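You operate a simulated robot arm through the tools that you are given. There is no shell and no other tool.

The job below is to be done with a simulated two-armed robot. You get a single attempt, and the scene is never put back.

Task
Push the black tube into port 3, pull-test it, then open its valve.
Fine: the valve of chuck 3 is shut now; open it last.

Only the result counts: the job must be done as asked and must still hold three seconds after the hand-in. Knocking over, shifting, dropping, spilling or breaking anything else fails it.

Robot
Two 6-joint arms with three-finger grippers on one trunk, on a base that moves. Base frame: it is fixed to the floor where the robot stands at the start and does not move with it; the origin is under the middle of the robot, x ahead of it, y to its left, z up. Units: m, rad, N and s.
The left shoulder is at the start at [0.021, 0.17, 1.51], the right one opposite. With the tool pointing down near the work surface each hand reaches from about 0.38 to 0.66 m from the robot's upright axis, wherever it stands, measured 20 degrees to its own side. Places, roughly: port three [0.8, 0, 1]; red tube end [1.5, -0.25, 1]; valve of chuck four [0.6, -0.1, 1]; valve of chuck one [1.3, -0.1, 1]; valve of chuck three [0.8, -0.1, 1]; valve of chuck two [1.1, -0.1, 1]. Payload 2.2 kg a hand.
The TCP of each hand is the grasp point between the finger pads, 0.025 m short of the fingertips. In the tool frame z runs along the fingers and y along their closing line. The gripper opens to 0.104 m; its body begins 0.074 m behind the TCP.
Orientation is told as [roll, pitch, yaw] about the base's x, y, z axes, in that order, counted from this pose: with the fingers straight down and closing along the base's y, the tool's x points along the base's -x, its y along +y and its z along -z.

Tools
- The arms move only by the tool jog_arm. It takes "left_steps", "right_steps" or both (then of equal length, played together; a hand with none holds still); each is a list of rows, each a list of 7 numbers: the shift along the base's x, y, z in units of 250 mm (1.0 is 250 mm), then the turn, a rotation vector about the base's x, y, z in units of 60 degrees (1.0 is 60 degrees), then the gripper command, from -1 (fully open) to 1 (shut), values between in proportion. In form: [[x, y, z, ax, ay, az, fingers], ...]. A call has 1 to 20 rows; each row is the pose to reach, as a shift and turn from the pose commanded when the call began. A call with a number of a shift or a turn outside -1 to 1 is refused whole. A row lasts 0.2 s, in which the tool goes at most 0.05 m and 0.15 rad; a call with a longer step from one row to the next is refused whole, and so is a gripper value outside its range. Where a pose cannot be reached the arm comes as near as it can. A force on the tool above 50 N (or 10 N above the force at the start of the call, whichever is more), or a blocked arm, ends the call early, and 0.2 s more pass. The fingers move at their own pace (about 0.072 m/s each) and stop on an object; they squeeze with about 26 N. The grip force told is the motor's: it shows also when the fingers shut on nothing. Time passes only in rows, and 0.2 s behind the last, so rows that repeat a pose let the fingers close. The reply holds the time, the measured pose of the TCP, the force on the tool along the base axes, the opening and the grip force, in the units named above and with some noise, with the torque about the TCP (base axes, N m) and any sound that the robot's microphone picked up, and new pictures: "show" is both (left out), scene, wrist or none (wrist: the cameras of the hands that moved).
- Cameras (640 x 400 px; columns grow to the right, rows downward): "scene" is now at [0.1424, -0.0165, 1.4066]; the picture's right is [-0.20, -0.98, 0.00], its down [-0.65, 0.14, -0.74] and it looks along [0.73, -0.15, -0.67] (base axes); focal length 274 px, centre (320, 200). "left" rides on the left gripper at [0.082, -0.003, -0.104] in its tool frame; the picture's right is [0.04, 1.00, 0.00], its down [-0.75, 0.03, -0.66] and it looks along [-0.66, 0.03, 0.75] (tool axes); focal length 256 px, centre (320, 200). "right" rides on the right gripper at [0.082, 0.003, -0.104] in its tool frame; the picture's right is [-0.04, 1.00, 0.00], its down [-0.75, -0.03, -0.66] and it looks along [-0.66, -0.03, 0.75] (tool axes); focal length 256 px, centre (320, 200). There is no depth. A picture from a camera that has moved, and an enlarged one, comes with that camera's place and axes in the base frame and with its lens. The place of the scene camera against the robot may be out by one fixed shift of up to 0.025 m in any direction.
- lift_body(by): moves the trunk up (or, below 0, down) by that many m; the arms and the scene camera ride with it, the base frame stays. It gives what a move gives, with no picture.
- drive_base(legs): drives the robot by 1 to 6 legs, each [ahead, left, turn to the left] in m, m and rad, along the robot's own axes; the way and the turn of a leg run together, so that a leg with both is an arc; at most 1.5 m and 3.142 rad a leg. The arms and the cameras ride along, it lands a little off, and it stops where it bumps. It gives what a move gives, and a new picture of the scene camera.
- pan_tilt(pan, tilt): turns the head with the scene camera to pan (to the left, within 1.047 rad either way) and tilt (down, from -0.506 to 1.204), counted from straight ahead of the robot (the tilt from the chest, where the trunk bows). It gives what a move gives, and a new picture of the scene camera.
- close_up(camera, box): a new picture of the part [left, top, right, bottom] of that camera's present view, enlarged. No time passes.
- hand_in(): hands the job in; it is judged then, once.

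Places have to be worked out from the pictures, the camera data and where the tool is seen. Open the grippers and draw the arms clear of the work before you hand the job in, unless the task says otherwise.

The tools are called after "Call:" by a JSON object that holds its "api" and its "payload". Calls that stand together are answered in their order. jog_arm: Moves the arms, as the interface text tells. Its arguments: {"type":"object","properties":{"left_steps":{"type":"array"},"right_steps":{"type":"array"},"show":{"type":"string","enum":["both","scene","wrist","none"]}},"required":[]} The other tools are called the same way: lift_body (by) moves the trunk up or down; drive_base (legs) drives the base; pan_tilt (pan, tilt) turns the head that bears the scene camera; close_up (camera, box) takes an enlarged picture of a part of a camera's view; hand_in () hands the job in.

At the start:

```text
time_s: 0.0
left_ee_pos: [0.5997, 0.1886, 1.1995]
left_orientation: [-0.001, 0.0, 0.0]
left_ft_force: [-0.4, -0.5, 0.2]
left_moment: [0.02, 0.0, -0.02]
left_width: 0.1042
left_gripper_force: 0.0
right_ee_pos: [0.3204, -0.2122, 1.0005]
right_orientation: [0.001, 0.0, 0.001]
right_ft_force: [0.3, -0.3, 0.7]
right_moment: [0.03, 0.01, 0.01]
right_width: 0.104
right_gripper_force: 0.1
trunk travel left (down, up): [-0.702, 0.039]
robot x, y, heading: [-0.0041, -0.0027, -0.003]
head pan, tilt (commanded): [-0.204, 0.731]
```

scene: 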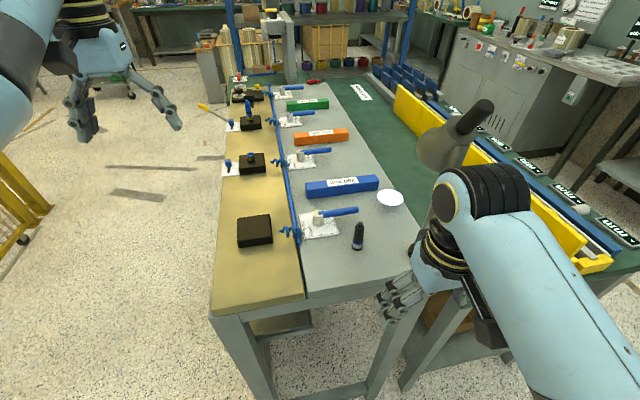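
right: 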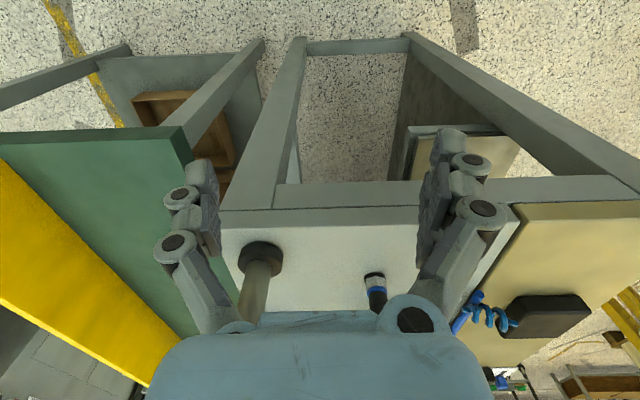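
left: 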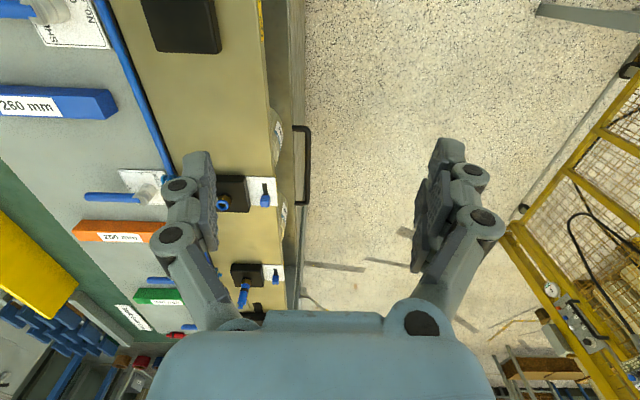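

The scene shows a bench with a row of black blocks (chucks) and blue valves with some tubes. I look closer before moving anything.

Call:
{"api": "close_up", "payload": {"camera": "scene", "box": [200, 60, 420, 200]}}

Call:
{"api": "close_up", "payload": {"camera": "scene", "box": [200, 160, 420, 300]}}

Call:
{"api": "close_up", "payload": {"camera": "left", "box": [0, 0, 320, 200]}}

Call:
{"api": "close_up", "payload": {"camera": "left", "box": [60, 160, 320, 320]}}

```text
2.86 times, centred on (310, 130) of scene
camera zoom: at [0.1424, -0.0165, 1.4066], right [-0.2, -0.98, 0.0], down [-0.65, 0.14, -0.74], along [0.73, -0.15, -0.67], focal length 782 px, centre (349, 400)
```

zoom: 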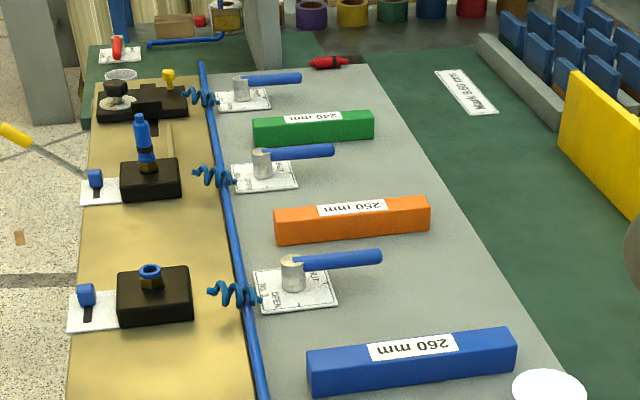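

```text
2.86 times, centred on (310, 230) of scene
camera zoom: at [0.1424, -0.0165, 1.4066], right [-0.2, -0.98, 0.0], down [-0.65, 0.14, -0.74], along [0.73, -0.15, -0.67], focal length 782 px, centre (349, 114)
```

zoom: 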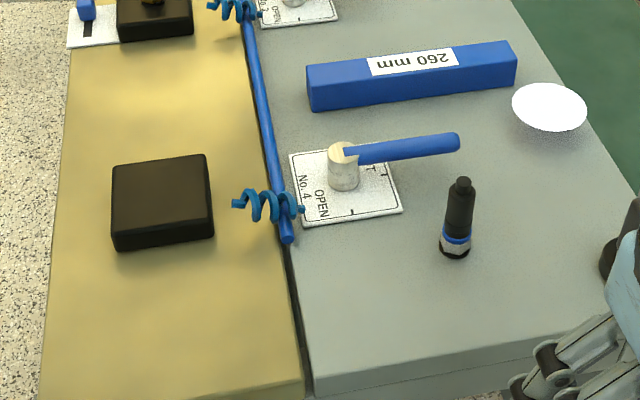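

```text
2.00 times, centred on (160, 100) of left
camera zoom: at [0.5181, 0.1861, 1.3046], right [-0.04, 1.0, 0.0], down [0.75, 0.03, 0.66], along [0.66, 0.03, -0.75], focal length 512 px, centre (640, 400)
```

zoom: 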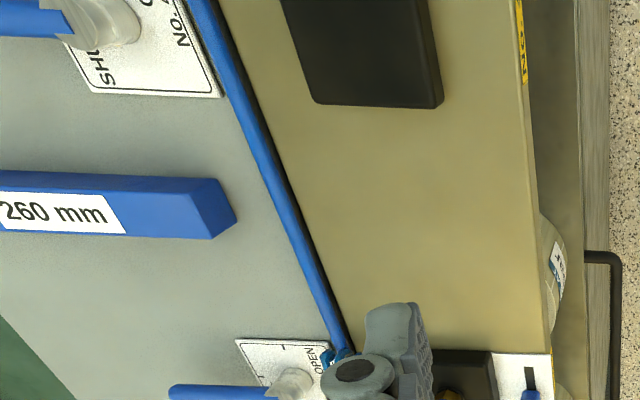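

```text
2.46 times, centred on (190, 240) of left
camera zoom: at [0.5181, 0.1861, 1.3046], right [-0.04, 1.0, 0.0], down [0.75, 0.03, 0.66], along [0.66, 0.03, -0.75], focal length 630 px, centre (640, 102)
```

zoom: 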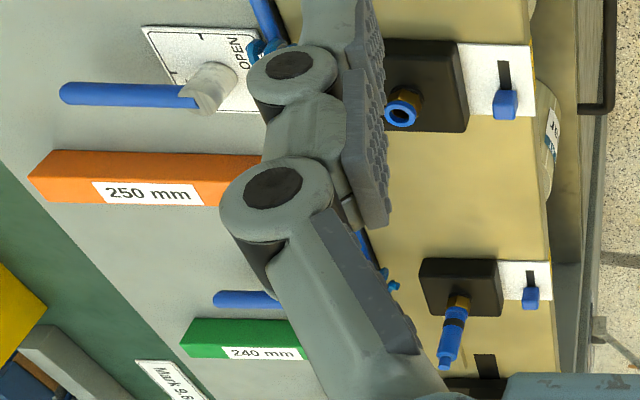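

Chuck 3 looks like the second black block, with an empty fitting and blue collar. The black piece stands at about [0.48, -0.16]. I take tighter pictures of the black piece, port 3 and valve 3.

Call:
{"api": "close_up", "payload": {"camera": "scene", "box": [335, 210, 383, 255]}}

Call:
{"api": "close_up", "payload": {"camera": "scene", "box": [220, 130, 340, 205]}}

Call:
{"api": "close_up", "payload": {"camera": "right", "box": [220, 210, 420, 335]}}

Call:
{"api": "close_up", "payload": {"camera": "scene", "box": [220, 65, 340, 140]}}

```text
8.89 times, centred on (359, 232) of scene
camera zoom: at [0.1424, -0.0165, 1.4066], right [-0.2, -0.98, 0.0], down [-0.65, 0.14, -0.74], along [0.73, -0.15, -0.67], focal length 2432 px, centre (-27, -89)
```

zoom: 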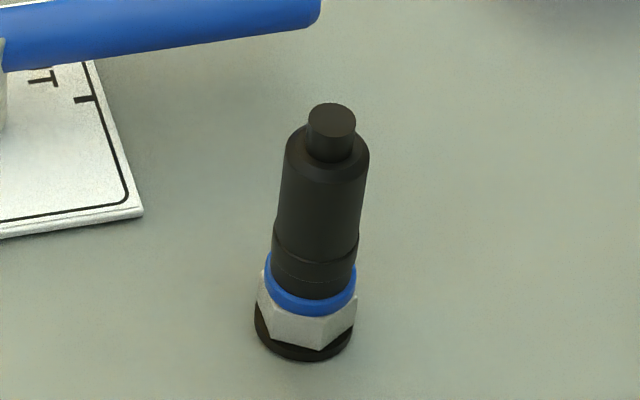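

```text
5.33 times, centred on (280, 168) of scene
camera zoom: at [0.1424, -0.0165, 1.4066], right [-0.2, -0.98, 0.0], down [-0.65, 0.14, -0.74], along [0.73, -0.15, -0.67], focal length 1459 px, centre (533, 373)
```

zoom: 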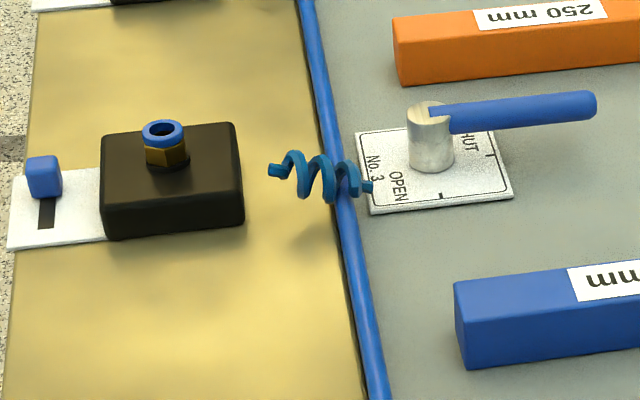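

```text
3.20 times, centred on (320, 272) of right
camera zoom: at [0.2389, -0.2094, 1.1032], right [0.04, 1.0, 0.0], down [0.75, -0.03, 0.66], along [0.66, -0.03, -0.75], focal length 819 px, centre (320, -32)
```

zoom: 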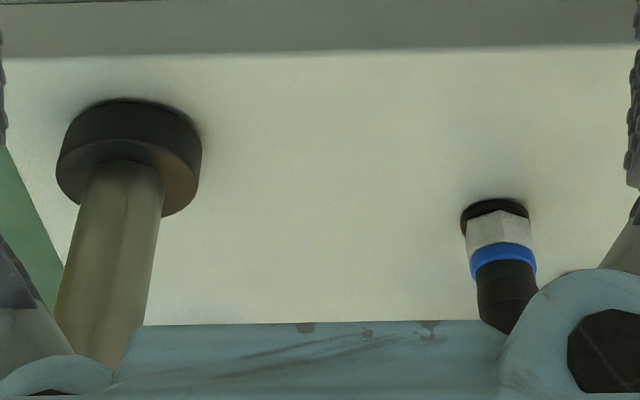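

```text
5.33 times, centred on (280, 102) of scene
camera zoom: at [0.1424, -0.0165, 1.4066], right [-0.2, -0.98, 0.0], down [-0.65, 0.14, -0.74], along [0.73, -0.15, -0.67], focal length 1459 px, centre (533, 720)
```

zoom: 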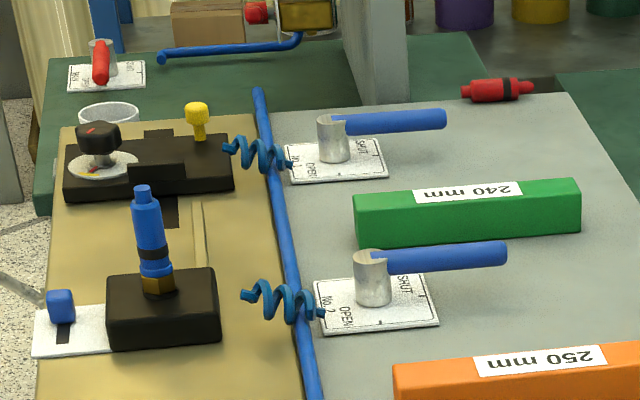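

The black tube stands in a silver nut with a blue ring. I read the paper notes and the red tube more closely, to learn how far it should go in.

Call:
{"api": "close_up", "payload": {"camera": "scene", "box": [340, 75, 388, 105]}}

Call:
{"api": "close_up", "payload": {"camera": "scene", "box": [225, 70, 345, 110]}}

Call:
{"api": "close_up", "payload": {"camera": "scene", "box": [235, 145, 275, 175]}}

Call:
{"api": "close_up", "payload": {"camera": "scene", "box": [235, 95, 275, 135]}}

Call:
{"api": "close_up", "payload": {"camera": "scene", "box": [285, 145, 335, 180]}}

```text
13.33 times, centred on (364, 90) of scene
camera zoom: at [0.1424, -0.0165, 1.4066], right [-0.2, -0.98, 0.0], down [-0.65, 0.14, -0.74], along [0.73, -0.15, -0.67], focal length 3648 px, centre (-267, 1667)
```

zoom: 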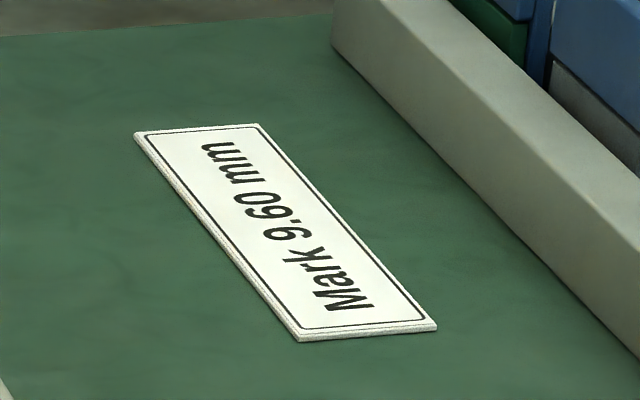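

```text
5.33 times, centred on (285, 90) of scene
camera zoom: at [0.1424, -0.0165, 1.4066], right [-0.2, -0.98, 0.0], down [-0.65, 0.14, -0.74], along [0.73, -0.15, -0.67], focal length 1459 px, centre (507, 787)
```

zoom: 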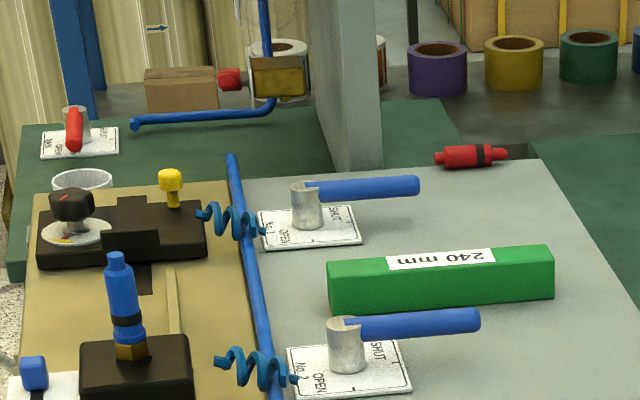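

```text
13.33 times, centred on (255, 160) of scene
camera zoom: at [0.1424, -0.0165, 1.4066], right [-0.2, -0.98, 0.0], down [-0.65, 0.14, -0.74], along [0.73, -0.15, -0.67], focal length 3648 px, centre (1187, 733)
```

zoom: 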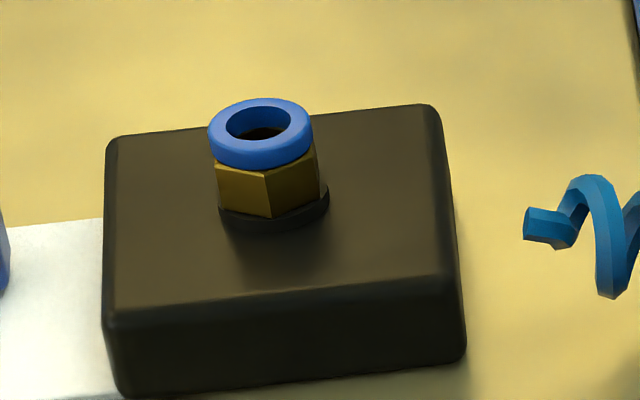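

```text
10.00 times, centred on (255, 115) of scene
camera zoom: at [0.1424, -0.0165, 1.4066], right [-0.2, -0.98, 0.0], down [-0.65, 0.14, -0.74], along [0.73, -0.15, -0.67], focal length 2736 px, centre (970, 1050)
```

zoom: 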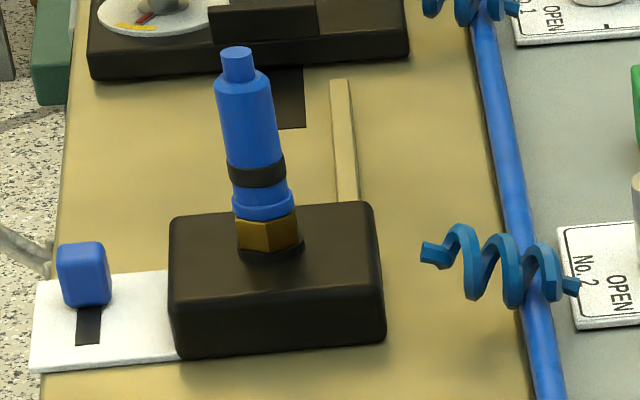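

```text
11.43 times, centred on (310, 162) of scene
camera zoom: at [0.1424, -0.0165, 1.4066], right [-0.2, -0.98, 0.0], down [-0.65, 0.14, -0.74], along [0.73, -0.15, -0.67], focal length 3126 px, centre (434, 629)
```

zoom: 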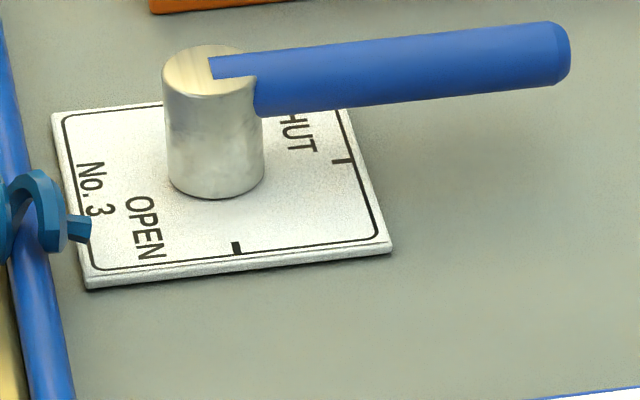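

The black tube stands at about [0.473, -0.162, 0.96] in a small holder. A post with a lamp stands near it, at about [0.43, -0.27], so I turn the head right to see it before moving the right arm.

Call:
{"api": "pan_tilt", "payload": {"pan": -0.6, "tilt": 0.5}}

```text
time_s: 0.9
left_ee_pos: [0.5996, 0.1886, 1.2001]
left_orientation: [-0.001, 0.001, -0.002]
left_ft_force: [0.3, 0.1, -0.1]
left_moment: [0.01, -0.03, -0.03]
left_width: 0.1043
left_gripper_force: 0.0
right_ee_pos: [0.3208, -0.2121, 0.9996]
right_orientation: [-0.002, -0.002, -0.001]
right_ft_force: [0.5, 0.8, 0.2]
right_moment: [-0.01, 0.01, -0.01]
right_width: 0.104
right_gripper_force: 0.2
trunk travel left (down, up): [-0.702, 0.039]
robot x, y, heading: [0.0033, 0.0023, -0.002]
head pan, tilt (commanded): [-0.6, 0.499]
camera scene: at [0.1356, -0.0508, 1.4268], right [-0.56, -0.83, 0.0], down [-0.4, 0.27, -0.88], along [0.72, -0.5, -0.48], focal length 274 px, centre (320, 200)
```

scene: 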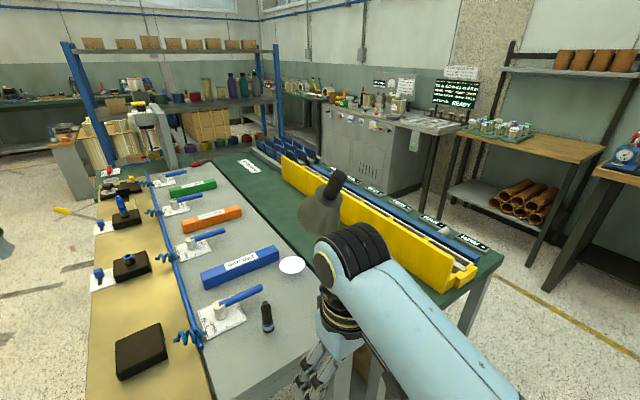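

The lamp head is partly hidden behind my right arm. I zoom in on it and on the status screen on the wall.

Call:
{"api": "close_up", "payload": {"camera": "scene", "box": [240, 150, 400, 340]}}

Call:
{"api": "close_up", "payload": {"camera": "scene", "box": [370, 60, 500, 140]}}

Call:
{"api": "close_up", "payload": {"camera": "scene", "box": [80, 160, 320, 310]}}

```text
2.11 times, centred on (320, 245) of scene
camera zoom: at [0.1356, -0.0508, 1.4268], right [-0.56, -0.83, 0.0], down [-0.4, 0.27, -0.88], along [0.72, -0.5, -0.48], focal length 576 px, centre (320, 105)
```

zoom: 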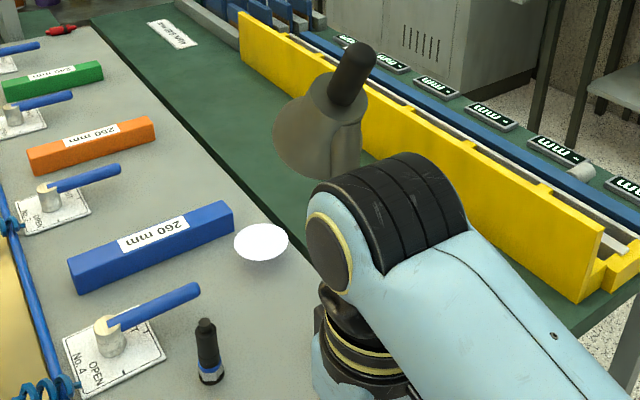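

```text
4.92 times, centred on (435, 100) of scene
camera zoom: at [0.1356, -0.0508, 1.4268], right [-0.56, -0.83, 0.0], down [-0.4, 0.27, -0.88], along [0.72, -0.5, -0.48], focal length 1347 px, centre (-246, 692)
```

zoom: 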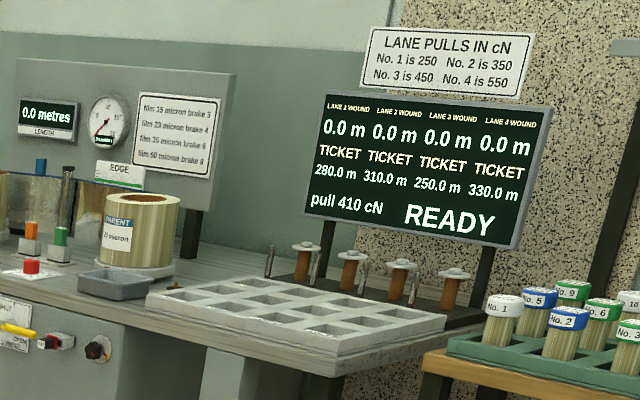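

```text
2.67 times, centred on (200, 235) of scene
camera zoom: at [0.1356, -0.0508, 1.4268], right [-0.56, -0.83, 0.0], down [-0.4, 0.27, -0.88], along [0.72, -0.5, -0.48], focal length 730 px, centre (640, 107)
```

zoom: 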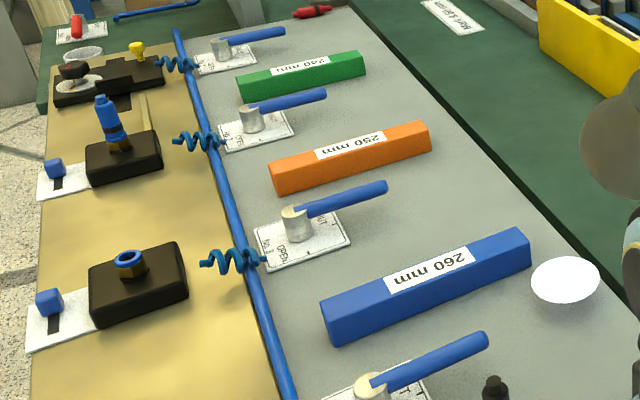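

The lamp stands near the tube, with its head roughly above [0.43, -0.27]. I back the right hand off slightly and raise it, so its camera looks down on the tube and lamp from the front.

Call:
{"api": "jog_arm", "payload": {"right_steps": [[-0.14, 0, 0, 0, 0, 0, -1], [-0.28, 0, 0.06, 0, 0, 0, -1], [-0.28, 0, 0.2, 0, 0, 0, -1], [-0.28, 0, 0.36, 0, 0, 0, -1], [-0.28, 0, 0.52, 0, 0, 0, -1], [-0.28, 0, 0.68, 0, 0, 0, -1], [-0.28, 0, 0.84, 0, 0, 0, -1], [-0.28, 0, 0.96, 0, 0, 0, -1]], "show": "both"}}

```text
time_s: 2.1
left_ee_pos: [0.6008, 0.1887, 1.1993]
left_orientation: [0.001, 0.001, -0.002]
left_ft_force: [0.4, -0.3, 0.4]
left_moment: [0.02, 0.02, 0.01]
left_width: 0.1039
left_gripper_force: 0.0
right_ee_pos: [0.2431, -0.265, 1.097]
right_orientation: [-0.221, -0.003, 0.071]
right_ft_force: [-0.2, 0.3, 0.0]
right_moment: [-0.03, -0.01, 0.0]
right_width: 0.1041
right_gripper_force: 0.1
right hand out of reach, approached as far as the arm can: row 4, 5, 6
trunk travel left (down, up): [-0.702, 0.039]
robot x, y, heading: [0.0002, 0.0007, -0.001]
head pan, tilt (commanded): [-0.6, 0.499]
stopped in row 6 (right hand): the arm was blocked; the commanded pose is now the measured one
camera scene: at [0.1358, -0.0514, 1.4268], right [-0.57, -0.82, 0.0], down [-0.4, 0.27, -0.88], along [0.72, -0.5, -0.48], focal length 274 px, centre (320, 200)
camera right: at [0.1592, -0.2453, 1.1977], right [-0.03, 0.98, -0.22], down [0.74, 0.17, 0.65], along [0.67, -0.14, -0.73], focal length 256 px, centre (320, 200)
```

scene: 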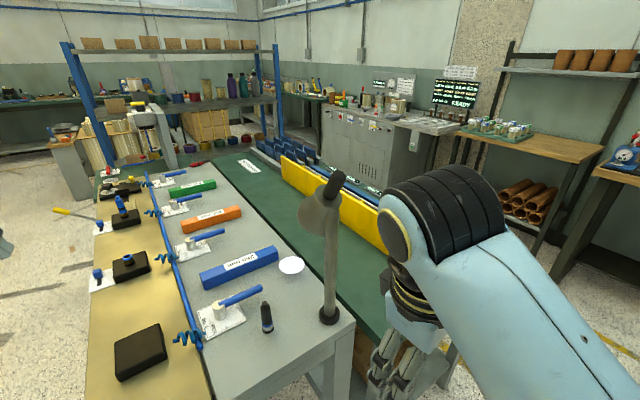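
right: 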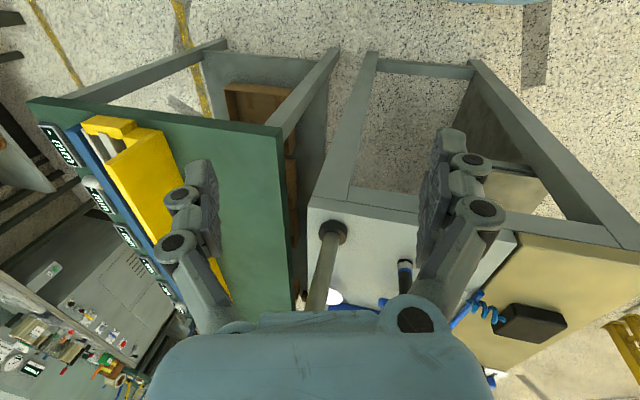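

The right hand was halted near its inner limit and nothing was hit. The lamp stands at about [0.43, -0.275] with its head up to 1.27 m, so coming in from the left is safer. I look left to check the floor on that side of the bench.

Call:
{"api": "pan_tilt", "payload": {"pan": 0.5, "tilt": 0.6}}

Call:
{"api": "pan_tilt", "payload": {"pan": 1.04, "tilt": 0.5}}

```text
time_s: 3.4
left_ee_pos: [0.6001, 0.1887, 1.2009]
left_orientation: [-0.001, 0.0, -0.002]
left_ft_force: [-0.3, 0.1, -0.3]
left_moment: [0.03, 0.01, 0.04]
left_width: 0.104
left_gripper_force: 0.1
right_ee_pos: [0.2428, -0.2651, 1.099]
right_orientation: [-0.222, -0.001, 0.071]
right_ft_force: [-0.1, 0.2, 0.2]
right_moment: [0.01, -0.04, 0.01]
right_width: 0.1043
right_gripper_force: 0.1
trunk travel left (down, up): [-0.702, 0.039]
robot x, y, heading: [0.0004, -0.0002, -0.002]
head pan, tilt (commanded): [0.499, 0.6]
camera scene: at [0.138, 0.0426, 1.4178], right [0.48, -0.88, 0.0], down [-0.5, -0.27, -0.82], along [0.72, 0.39, -0.57], focal length 274 px, centre (320, 200)
```

scene: 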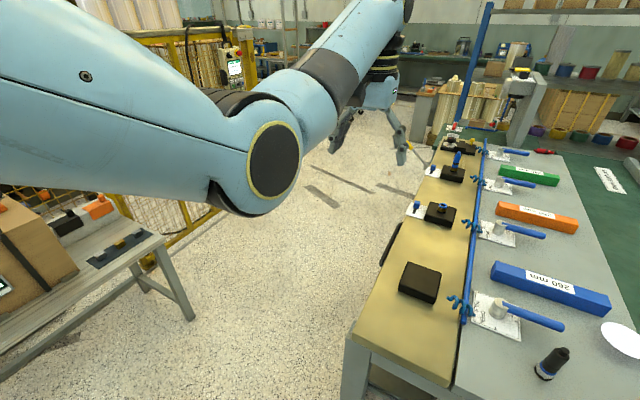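

```text
time_s: 4.4
left_ee_pos: [0.5994, 0.187, 1.2012]
left_orientation: [0.0, 0.001, 0.0]
left_ft_force: [0.4, 0.4, 0.3]
left_moment: [-0.01, 0.01, -0.02]
left_width: 0.1041
left_gripper_force: 0.0
right_ee_pos: [0.2431, -0.2646, 1.0978]
right_orientation: [-0.222, -0.002, 0.07]
right_ft_force: [-0.9, -0.1, -0.1]
right_moment: [-0.04, 0.01, 0.01]
right_width: 0.1043
right_gripper_force: 0.1
trunk travel left (down, up): [-0.702, 0.039]
robot x, y, heading: [-0.0029, 0.0018, 0.001]
head pan, tilt (commanded): [1.04, 0.499]
camera scene: at [0.1065, 0.0788, 1.4269], right [0.86, -0.51, 0.0], down [-0.24, -0.41, -0.88], along [0.44, 0.76, -0.48], focal length 274 px, centre (320, 200)
```

scene: 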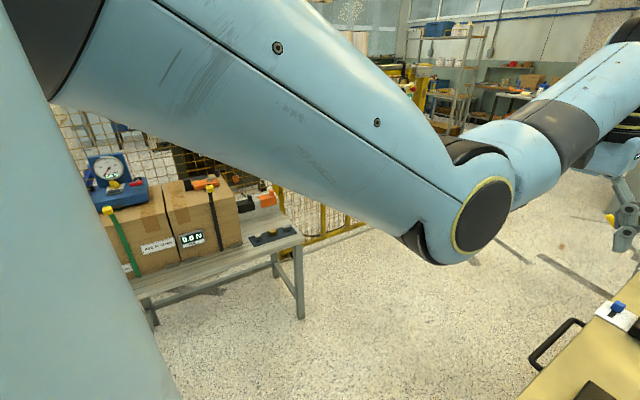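

The aisle left of the bench is free, about y 0.13 to 1.0. I'll use the left hand, which comes in away from the lamp: first I bring it above the bench with a -45° yaw, for a wrist view of the tube.

Call:
{"api": "jog_arm", "payload": {"left_steps": [[-0.057, -0.124, 0.011, 0, 0, -0.107, -1], [-0.114, -0.248, 0.023, 0, 0, -0.214, -1], [-0.171, -0.372, 0.034, 0, 0, -0.321, -1], [-0.229, -0.496, 0.046, 0, 0, -0.429, -1], [-0.286, -0.62, 0.057, 0, 0, -0.536, -1], [-0.343, -0.744, 0.069, 0, 0, -0.643, -1], [-0.4, -0.868, 0.08, 0, 0, -0.75, -1], [-0.4, -0.868, 0.08, 0, 0, -0.75, -1]], "show": "wrist"}}

Call:
{"api": "pan_tilt", "payload": {"pan": -0.45, "tilt": 0.75}}

```text
time_s: 6.4
left_ee_pos: [0.5836, 0.0904, 1.1926]
left_orientation: [0.044, 0.039, -0.721]
left_ft_force: [0.9, -0.8, -0.3]
left_moment: [-0.03, 0.01, 0.0]
left_width: 0.1041
left_gripper_force: 0.1
left hand out of reach, approached as far as the arm can: row 1, 2, 3, 4, 5, 6, 7, 8
right_ee_pos: [0.241, -0.2644, 1.0972]
right_orientation: [-0.221, -0.002, 0.067]
right_ft_force: [0.2, -0.1, 0.8]
right_moment: [0.01, 0.0, -0.01]
right_width: 0.1043
right_gripper_force: 0.1
trunk travel left (down, up): [-0.702, 0.039]
robot x, y, heading: [-0.0022, -0.0039, -0.002]
head pan, tilt (commanded): [1.04, 0.499]
stopped in row 8 (left hand): the arm was blocked; the commanded pose is now the measured one
camera left: at [0.5202, 0.1365, 1.3], right [0.63, 0.78, 0.05], down [0.59, -0.51, 0.63], along [0.51, -0.37, -0.78], focal length 256 px, centre (320, 200)
```

left: 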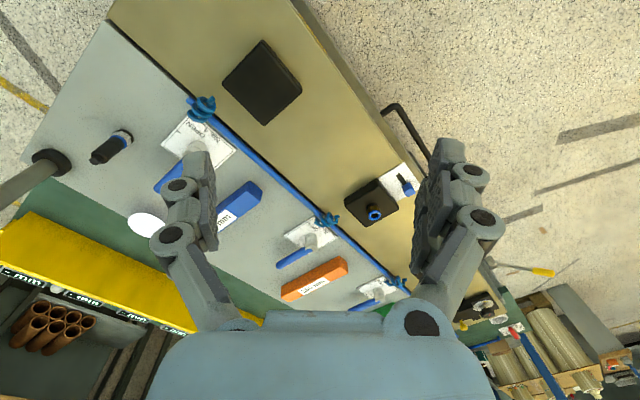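

```text
time_s: 8.0
left_ee_pos: [0.5833, 0.0898, 1.1913]
left_orientation: [0.042, 0.039, -0.722]
left_ft_force: [-0.8, -0.1, 0.7]
left_moment: [0.01, 0.01, 0.04]
left_width: 0.104
left_gripper_force: 0.1
right_ee_pos: [0.242, -0.2658, 1.0974]
right_orientation: [-0.223, -0.003, 0.069]
right_ft_force: [0.1, -0.3, 0.3]
right_moment: [0.02, 0.03, 0.0]
right_width: 0.1038
right_gripper_force: 0.1
trunk travel left (down, up): [-0.702, 0.039]
robot x, y, heading: [0.0006, 0.0013, 0.001]
head pan, tilt (commanded): [-0.45, 0.75]
camera scene: at [0.135, -0.0357, 1.4049], right [-0.43, -0.9, 0.0], down [-0.61, 0.3, -0.73], along [0.66, -0.32, -0.68], focal length 274 px, centre (320, 200)
```

scene: 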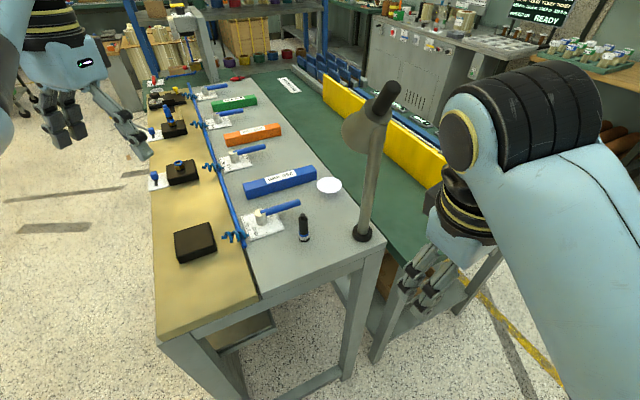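

The left hand could not cross that far inward; it stopped at [0.583, 0.09] without contact. I draw it back to its own side and undo the yaw. Then I can turn the robot so the tube lies ahead-left of it.

Call:
{"api": "jog_arm", "payload": {"left_steps": [[-0.07, 0.09, 0.0, 0, 0, 0.115, -1], [-0.14, 0.18, 0.0, 0, 0, 0.23, -1], [-0.21, 0.27, 0.0, 0, 0, 0.345, -1], [-0.28, 0.36, 0.0, 0, 0, 0.46, -1], [-0.36, 0.45, 0.0, 0, 0, 0.575, -1], [-0.46, 0.52, 0.0, 0, 0, 0.69, -1], [-0.56, 0.58, 0.0, 0, 0, 0.69, -1], [-0.64, 0.64, 0.0, 0, 0, 0.69, -1]], "show": "none"}}

```text
time_s: 9.8
left_ee_pos: [0.4855, 0.2239, 1.0972]
left_orientation: [0.042, 0.035, -0.002]
left_ft_force: [-0.1, -0.1, 1.5]
left_moment: [-0.03, -0.01, 0.01]
left_width: 0.1041
left_gripper_force: 0.1
left hand out of reach, approached as far as the arm can: row 1, 2, 3, 4, 5, 6, 7, 8
right_ee_pos: [0.2422, -0.2647, 1.0965]
right_orientation: [-0.222, -0.002, 0.07]
right_ft_force: [0.0, -0.5, 0.0]
right_moment: [0.01, -0.02, 0.0]
right_width: 0.1039
right_gripper_force: 0.0
trunk travel left (down, up): [-0.702, 0.039]
robot x, y, heading: [-0.0004, 0.0021, -0.001]
head pan, tilt (commanded): [-0.45, 0.75]
```

The height limit depends on how far out the hand is: straight-down poses close to the body only reach about 1.1 m. I test whether leaning the hand back (fingers forward, 25°) lets it go higher.

Call:
{"api": "jog_arm", "payload": {"left_steps": [[0, 0, 0, -0.01, -0.1, 0, -1], [0, 0, 0, -0.02, -0.22, 0, -1], [0, 0, 0, -0.04, -0.34, 0, -1], [0, 0, 0, -0.04, -0.45, 0, -1], [0, 0, 0.12, -0.04, -0.45, 0, -1], [0, 0, 0.24, -0.04, -0.45, 0, -1], [0, 0, 0.36, -0.04, -0.45, 0, -1], [0, 0, 0.36, -0.04, -0.45, 0, -1]], "show": "both"}}

```text
time_s: 11.6
left_ee_pos: [0.485, 0.2222, 1.1865]
left_orientation: [-0.004, -0.435, 0.005]
left_ft_force: [-0.8, -0.3, -0.1]
left_moment: [0.01, 0.05, 0.01]
left_width: 0.104
left_gripper_force: 0.1
right_ee_pos: [0.2412, -0.2649, 1.0984]
right_orientation: [-0.22, -0.002, 0.069]
right_ft_force: [0.5, -0.3, 0.5]
right_moment: [-0.02, 0.03, 0.03]
right_width: 0.104
right_gripper_force: 0.2
trunk travel left (down, up): [-0.702, 0.039]
robot x, y, heading: [-0.0006, -0.0018, -0.001]
head pan, tilt (commanded): [-0.45, 0.75]
camera scene: at [0.1347, -0.0356, 1.4049], right [-0.44, -0.9, 0.0], down [-0.61, 0.3, -0.73], along [0.66, -0.32, -0.68], focal length 274 px, centre (320, 200)
camera left: at [0.3681, 0.22, 1.2474], right [-0.04, 1.0, -0.02], down [0.41, 0.03, 0.91], along [0.91, 0.03, -0.41], focal length 256 px, centre (320, 200)
```

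scene: 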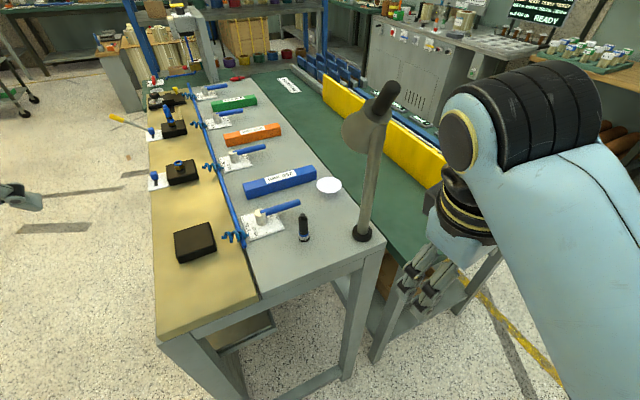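
left: 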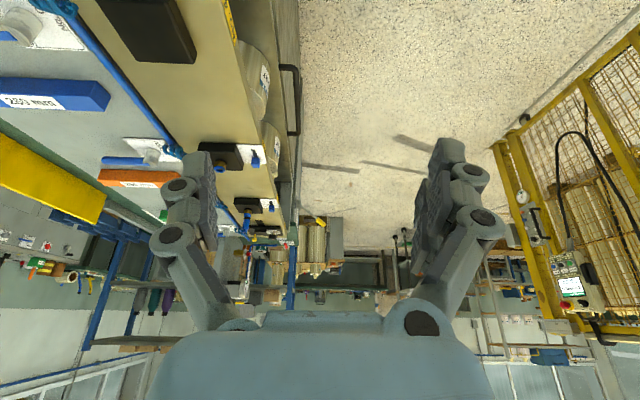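

With a 25° lean the hand reaches 1.187 m easily, so I keep that lean. Before turning the robot right I check the space on its right side.

Call:
{"api": "pan_tilt", "payload": {"pan": -1.04, "tilt": 0.55}}

```text
time_s: 12.6
left_ee_pos: [0.485, 0.2232, 1.1864]
left_orientation: [-0.003, -0.435, 0.007]
left_ft_force: [0.6, 1.1, -0.3]
left_moment: [-0.01, -0.02, 0.01]
left_width: 0.1039
left_gripper_force: 0.1
right_ee_pos: [0.2405, -0.2643, 1.0979]
right_orientation: [-0.222, -0.001, 0.071]
right_ft_force: [0.1, -0.3, 0.1]
right_moment: [-0.01, 0.0, 0.01]
right_width: 0.1039
right_gripper_force: 0.1
trunk travel left (down, up): [-0.702, 0.039]
robot x, y, heading: [-0.0011, 0.0001, -0.003]
head pan, tilt (commanded): [-1.04, 0.55]
camera scene: at [0.1057, -0.077, 1.4223], right [-0.86, -0.51, 0.0], down [-0.27, 0.45, -0.85], along [0.43, -0.73, -0.52], focal length 274 px, centre (320, 200)
```

scene: 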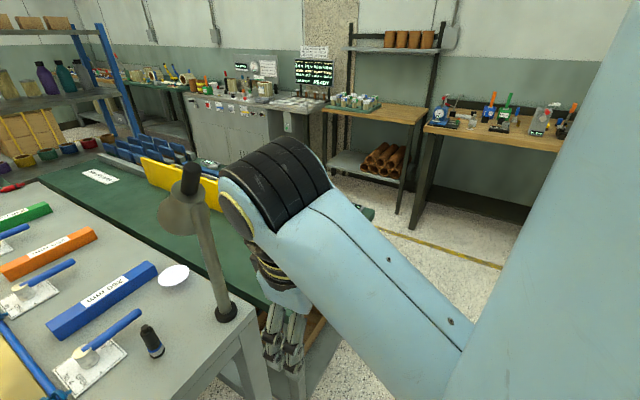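

The right side is clear for a couple of metres. I turn the robot about 39° to the right so the tube comes to the left arm's best sector.

Call:
{"api": "drive_base", "payload": {"legs": [[0, 0, -0.68]]}}

```text
time_s: 14.8
left_ee_pos: [0.5169, -0.1359, 1.1869]
left_orientation: [-0.002, -0.435, -0.683]
left_ft_force: [0.5, 0.0, 0.2]
left_moment: [-0.01, 0.02, 0.03]
left_width: 0.1037
left_gripper_force: 0.1
right_ee_pos: [0.0189, -0.3586, 1.0968]
right_orientation: [-0.221, -0.002, -0.619]
right_ft_force: [-0.1, -1.0, 0.4]
right_moment: [0.04, 0.07, 0.01]
right_width: 0.1041
right_gripper_force: 0.1
trunk travel left (down, up): [-0.702, 0.039]
robot x, y, heading: [-0.0004, 0.0011, -0.685]
head pan, tilt (commanded): [-1.04, 0.55]
camera scene: at [0.0301, -0.1331, 1.4223], right [-0.99, 0.16, 0.0], down [0.08, 0.52, -0.85], along [-0.13, -0.84, -0.52], focal length 274 px, centre (320, 200)
```

scene: 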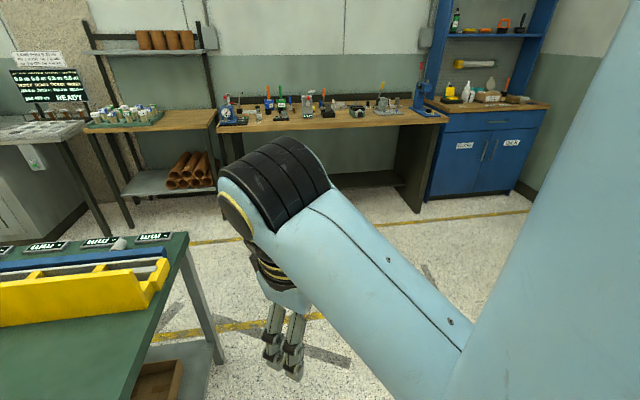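

The turn is done; the left hand is at [0.517, -0.136, 1.187]. I pull it back and lower it a little so its camera sees the tube in the gap between the fingers.

Call:
{"api": "jog_arm", "payload": {"left_steps": [[-0.1, 0.08, -0.04, 0, 0, 0, -1], [-0.2, 0.16, -0.09, 0, 0, 0, -1], [-0.3, 0.24, -0.15, 0, 0, 0, -1], [-0.4, 0.32, -0.2, 0, 0, 0, -1], [-0.4, 0.32, -0.2, 0, 0, 0, -1]], "show": "wrist"}}

Call:
{"api": "pan_tilt", "payload": {"pan": 0.25, "tilt": 0.8}}

```text
time_s: 16.0
left_ee_pos: [0.4175, -0.0563, 1.1356]
left_orientation: [-0.001, -0.434, -0.683]
left_ft_force: [0.1, -0.7, 0.2]
left_moment: [0.02, 0.0, 0.03]
left_width: 0.1042
left_gripper_force: 0.1
right_ee_pos: [0.0197, -0.3588, 1.0961]
right_orientation: [-0.222, -0.001, -0.617]
right_ft_force: [0.1, -0.3, 0.9]
right_moment: [0.01, 0.03, 0.0]
right_width: 0.1042
right_gripper_force: 0.1
trunk travel left (down, up): [-0.702, 0.039]
robot x, y, heading: [-0.0004, 0.0012, -0.686]
head pan, tilt (commanded): [-1.04, 0.55]
camera left: at [0.3242, 0.0157, 1.1967], right [0.6, 0.8, -0.02], down [0.34, -0.23, 0.91], along [0.72, -0.56, -0.41], focal length 256 px, centre (320, 200)
```

left: 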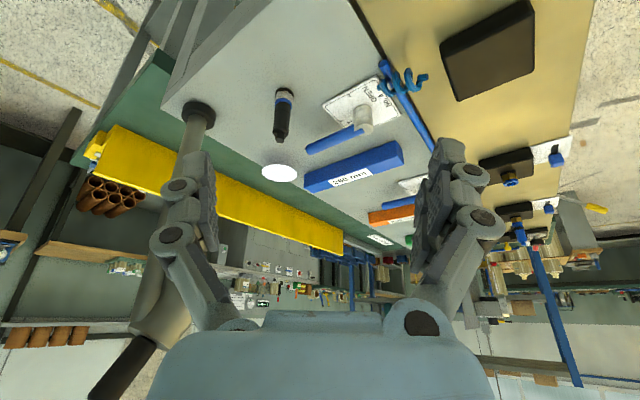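

```text
time_s: 17.5
left_ee_pos: [0.4167, -0.0561, 1.1368]
left_orientation: [-0.003, -0.434, -0.684]
left_ft_force: [0.9, -0.1, 1.2]
left_moment: [-0.03, 0.0, 0.0]
left_width: 0.1039
left_gripper_force: 0.1
right_ee_pos: [0.0195, -0.3589, 1.0984]
right_orientation: [-0.221, -0.001, -0.618]
right_ft_force: [0.5, -0.4, -0.6]
right_moment: [-0.02, 0.03, 0.01]
right_width: 0.1042
right_gripper_force: 0.1
trunk travel left (down, up): [-0.702, 0.039]
robot x, y, heading: [-0.0022, 0.0006, -0.685]
head pan, tilt (commanded): [0.25, 0.799]
camera scene: at [0.1172, -0.0786, 1.4009], right [-0.43, -0.91, 0.0], down [-0.65, 0.3, -0.7], along [0.63, -0.3, -0.72], focal length 274 px, centre (320, 200)
```

scene: 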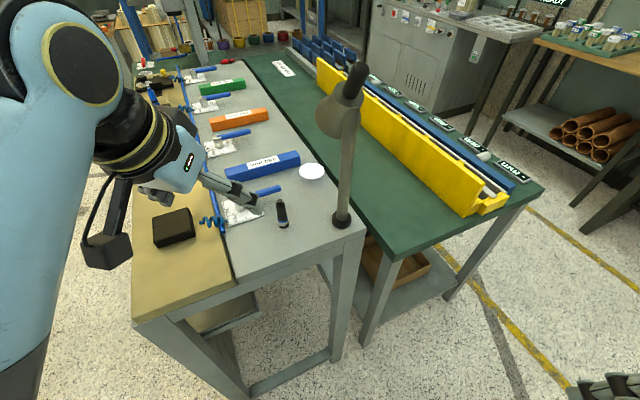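

The tube is in the wrist view between the fingers. I zoom in to measure its axis, collar and ring.

Call:
{"api": "close_up", "payload": {"camera": "left", "box": [256, 75, 316, 150]}}

Call:
{"api": "close_up", "payload": {"camera": "scene", "box": [220, 160, 300, 235]}}

```text
5.33 times, centred on (286, 112) of left
camera zoom: at [0.3236, 0.0161, 1.197], right [0.6, 0.8, -0.02], down [0.34, -0.23, 0.91], along [0.72, -0.56, -0.41], focal length 1365 px, centre (501, 667)
```

zoom: 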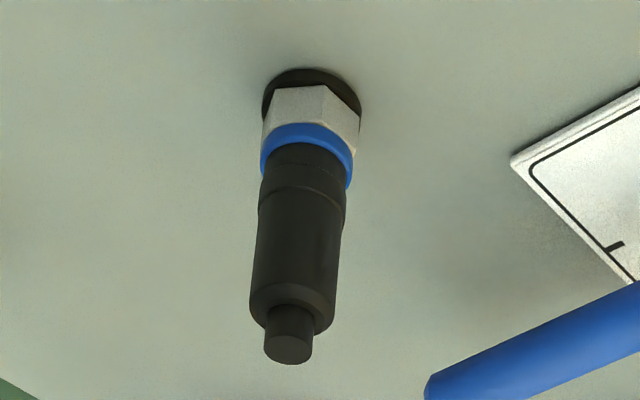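

```text
5.33 times, centred on (260, 198) of scene
camera zoom: at [0.1172, -0.0786, 1.4009], right [-0.43, -0.91, 0.0], down [-0.65, 0.3, -0.7], along [0.63, -0.3, -0.72], focal length 1459 px, centre (640, 213)
```

zoom: 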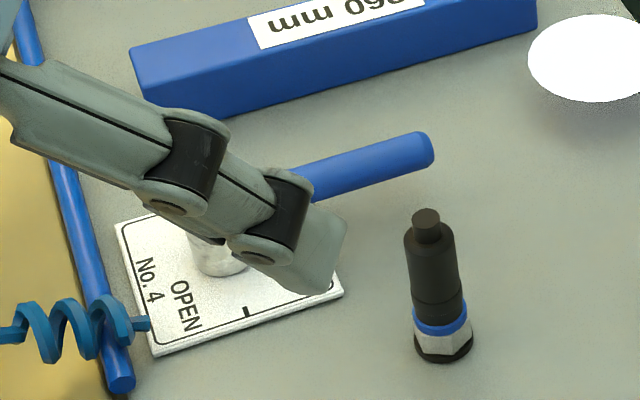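

From two views the tube axis is at about [0.483, -0.163], top 1.022, collar top about 0.970. Valve 4's lever tip is close by, at about [0.537, -0.175]. I choose a yaw of about -20° so both fingers clear the lever and the lamp, narrow the grip to about 6 cm, and go to a stand-off up-line for a second view.

Call:
{"api": "jog_arm", "payload": {"left_steps": [[0.019, -0.09, -0.024, 0, 0, 0.08, -0.154], [0.038, -0.18, -0.048, 0, 0, 0.16, -0.154], [0.057, -0.27, -0.072, 0, 0, 0.24, -0.154], [0.0756, -0.3584, -0.096, 0, 0, 0.32, -0.154], [0.0756, -0.3584, -0.096, 0, 0, 0.32, -0.154]], "show": "both"}}

```text
time_s: 18.1
left_ee_pos: [0.465, -0.0464, 1.1153]
left_orientation: [0.21, -0.441, -0.625]
left_ft_force: [-0.8, 0.6, 0.2]
left_moment: [0.03, 0.02, 0.0]
left_width: 0.0601
left_gripper_force: 0.1
left hand out of reach, approached as far as the arm can: row 3
right_ee_pos: [0.018, -0.3587, 1.0974]
right_orientation: [-0.222, -0.001, -0.617]
right_ft_force: [0.8, -0.9, -0.8]
right_moment: [0.0, -0.01, 0.03]
right_width: 0.1042
right_gripper_force: 0.0
trunk travel left (down, up): [-0.702, 0.039]
robot x, y, heading: [-0.0012, -0.0009, -0.688]
head pan, tilt (commanded): [0.25, 0.799]
stopped in row 3 (left hand): the arm was blocked; the commanded pose is now the measured one
camera scene: at [0.1177, -0.0787, 1.4009], right [-0.42, -0.91, 0.0], down [-0.65, 0.3, -0.7], along [0.63, -0.3, -0.72], focal length 274 px, centre (320, 200)
camera left: at [0.3553, 0.0031, 1.1726], right [0.47, 0.87, 0.17], down [0.27, -0.32, 0.91], along [0.84, -0.38, -0.38], focal length 256 px, centre (320, 200)
```

scene: 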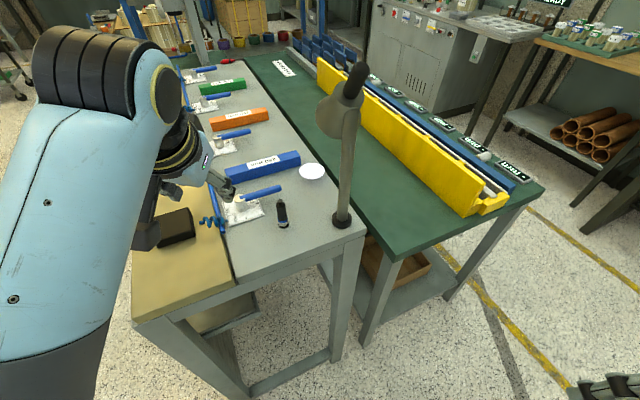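
left: 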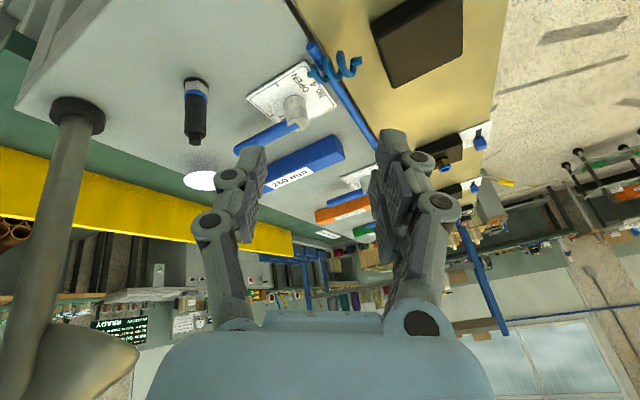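

The arm blocked turning that way: roll came in at [0.465, -0.046, 1.115]. I undo that to the earlier good pose, then re-place the robot so the -20° yaw lies straight along its heading.

Call:
{"api": "jog_arm", "payload": {"left_steps": [[-0.06, -0.01, 0.03, -0.048, 0.037, -0.047, -0.154], [-0.13, -0.03, 0.06, -0.096, 0.073, -0.095, -0.154], [-0.19, -0.04, 0.08, -0.144, 0.11, -0.142, -0.154], [-0.19, -0.04, 0.08, -0.144, 0.11, -0.142, -0.154]], "show": "none"}}

```text
time_s: 19.1
left_ee_pos: [0.4151, -0.0565, 1.1359]
left_orientation: [-0.003, -0.441, -0.681]
left_ft_force: [0.3, -0.2, 0.3]
left_moment: [0.0, -0.02, 0.02]
left_width: 0.0597
left_gripper_force: 0.1
right_ee_pos: [0.0171, -0.3596, 1.098]
right_orientation: [-0.22, -0.001, -0.617]
right_ft_force: [0.2, -0.1, 0.0]
right_moment: [-0.01, 0.04, 0.04]
right_width: 0.1038
right_gripper_force: 0.0
trunk travel left (down, up): [-0.702, 0.039]
robot x, y, heading: [-0.0, -0.0024, -0.687]
head pan, tilt (commanded): [0.25, 0.799]
```

The left arm is back in its good pose. Now I turn the robot to a heading of about -20° and strafe right about 0.16 m; the hand stays above and clear of everything.

Call:
{"api": "drive_base", "payload": {"legs": [[0, 0, 0.339], [0.04, -0.158, 0]]}}

```text
time_s: 21.6
left_ee_pos: [0.3935, -0.0781, 1.1351]
left_orientation: [0.0, -0.439, -0.345]
left_ft_force: [0.7, -0.9, -0.6]
left_moment: [0.03, 0.0, -0.02]
left_width: 0.0599
left_gripper_force: 0.0
right_ee_pos: [0.1193, -0.4945, 1.0983]
right_orientation: [-0.221, -0.001, -0.281]
right_ft_force: [-0.3, 0.2, -0.7]
right_moment: [0.05, -0.02, -0.02]
right_width: 0.1039
right_gripper_force: 0.1
trunk travel left (down, up): [-0.702, 0.039]
robot x, y, heading: [-0.0176, -0.1651, -0.349]
head pan, tilt (commanded): [0.25, 0.799]
camera scene: at [0.1193, -0.195, 1.4009], right [-0.1, -0.99, 0.0], down [-0.71, 0.07, -0.7], along [0.69, -0.07, -0.72], focal length 274 px, centre (320, 200)
```

scene: 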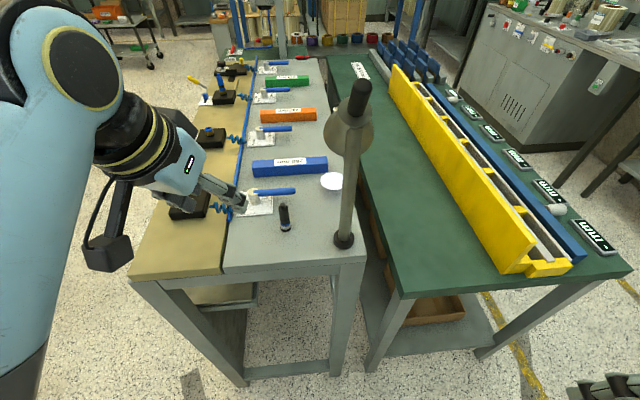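

The robot landed where wanted, with the tool yaw at -0.345. I move to the stand-off 12 cm up-line from the grasp point and look again.

Call:
{"api": "jog_arm", "payload": {"left_steps": [[0.05, -0.09, -0.03, 0, 0, 0, -0.154], [0.11, -0.18, -0.06, 0, 0, 0, -0.154], [0.168, -0.27, -0.088, 0, 0, 0, -0.154], [0.168, -0.27, -0.088, 0, 0, 0, -0.154]], "show": "both"}}

Call:
{"api": "close_up", "payload": {"camera": "left", "box": [250, 20, 410, 160]}}

Call:
{"api": "close_up", "payload": {"camera": "scene", "box": [230, 150, 350, 250]}}

```text
time_s: 22.4
left_ee_pos: [0.448, -0.0799, 1.1027]
left_orientation: [0.175, -0.419, -0.429]
left_ft_force: [-0.4, -0.9, -0.2]
left_moment: [-0.02, -0.06, 0.0]
left_width: 0.06
left_gripper_force: 0.2
right_ee_pos: [0.1191, -0.494, 1.0967]
right_orientation: [-0.223, -0.002, -0.279]
right_ft_force: [0.3, -0.2, -0.4]
right_moment: [-0.05, -0.01, -0.02]
right_width: 0.1039
right_gripper_force: 0.0
trunk travel left (down, up): [-0.702, 0.039]
robot x, y, heading: [-0.0166, -0.1597, -0.35]
head pan, tilt (commanded): [0.25, 0.799]
stopped in row 3 (left hand): the arm was blocked; the commanded pose is now the measured one
camera scene: at [0.1198, -0.1939, 1.4009], right [-0.1, -0.99, 0.0], down [-0.71, 0.07, -0.7], along [0.69, -0.07, -0.72], focal length 274 px, centre (320, 200)
camera left: at [0.3335, -0.0505, 1.1634], right [0.31, 0.94, 0.14], down [0.35, -0.25, 0.9], along [0.88, -0.23, -0.41], focal length 256 px, centre (320, 200)
```

scene: 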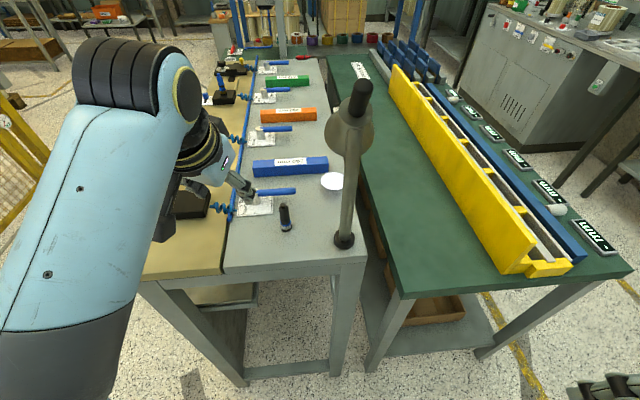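
left: 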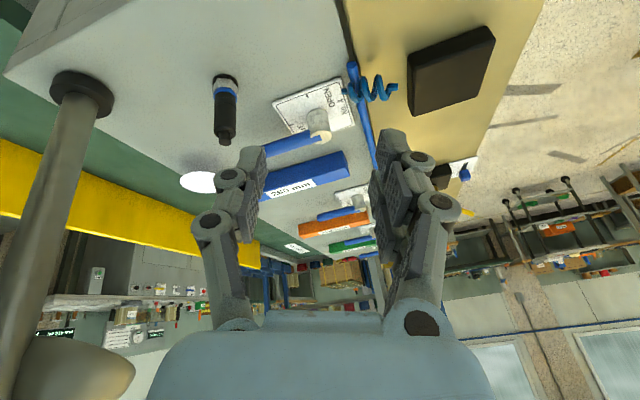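

```text
2.86 times, centred on (330, 90) of left
camera zoom: at [0.3335, -0.0505, 1.1634], right [0.31, 0.94, 0.14], down [0.35, -0.25, 0.9], along [0.88, -0.23, -0.41], focal length 731 px, centre (291, 514)
```

zoom: 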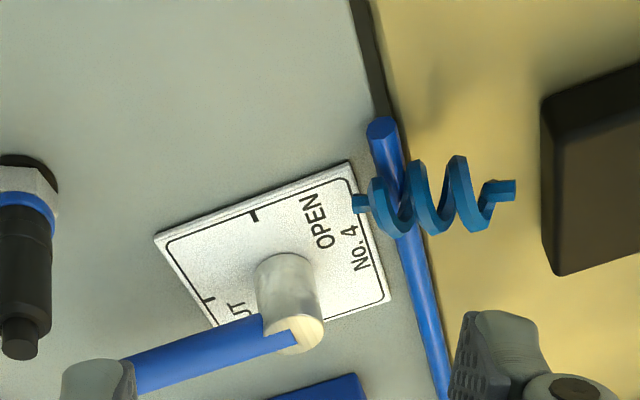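

```text
4.00 times, centred on (290, 200) of scene
camera zoom: at [0.1198, -0.1939, 1.4009], right [-0.1, -0.99, 0.0], down [-0.71, 0.07, -0.7], along [0.69, -0.07, -0.72], focal length 1094 px, centre (440, 200)
```

zoom: 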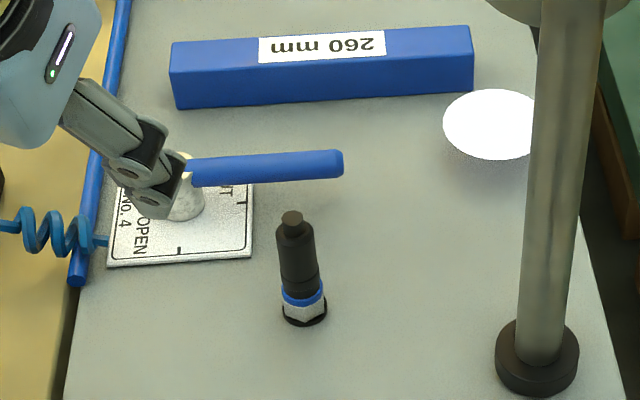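

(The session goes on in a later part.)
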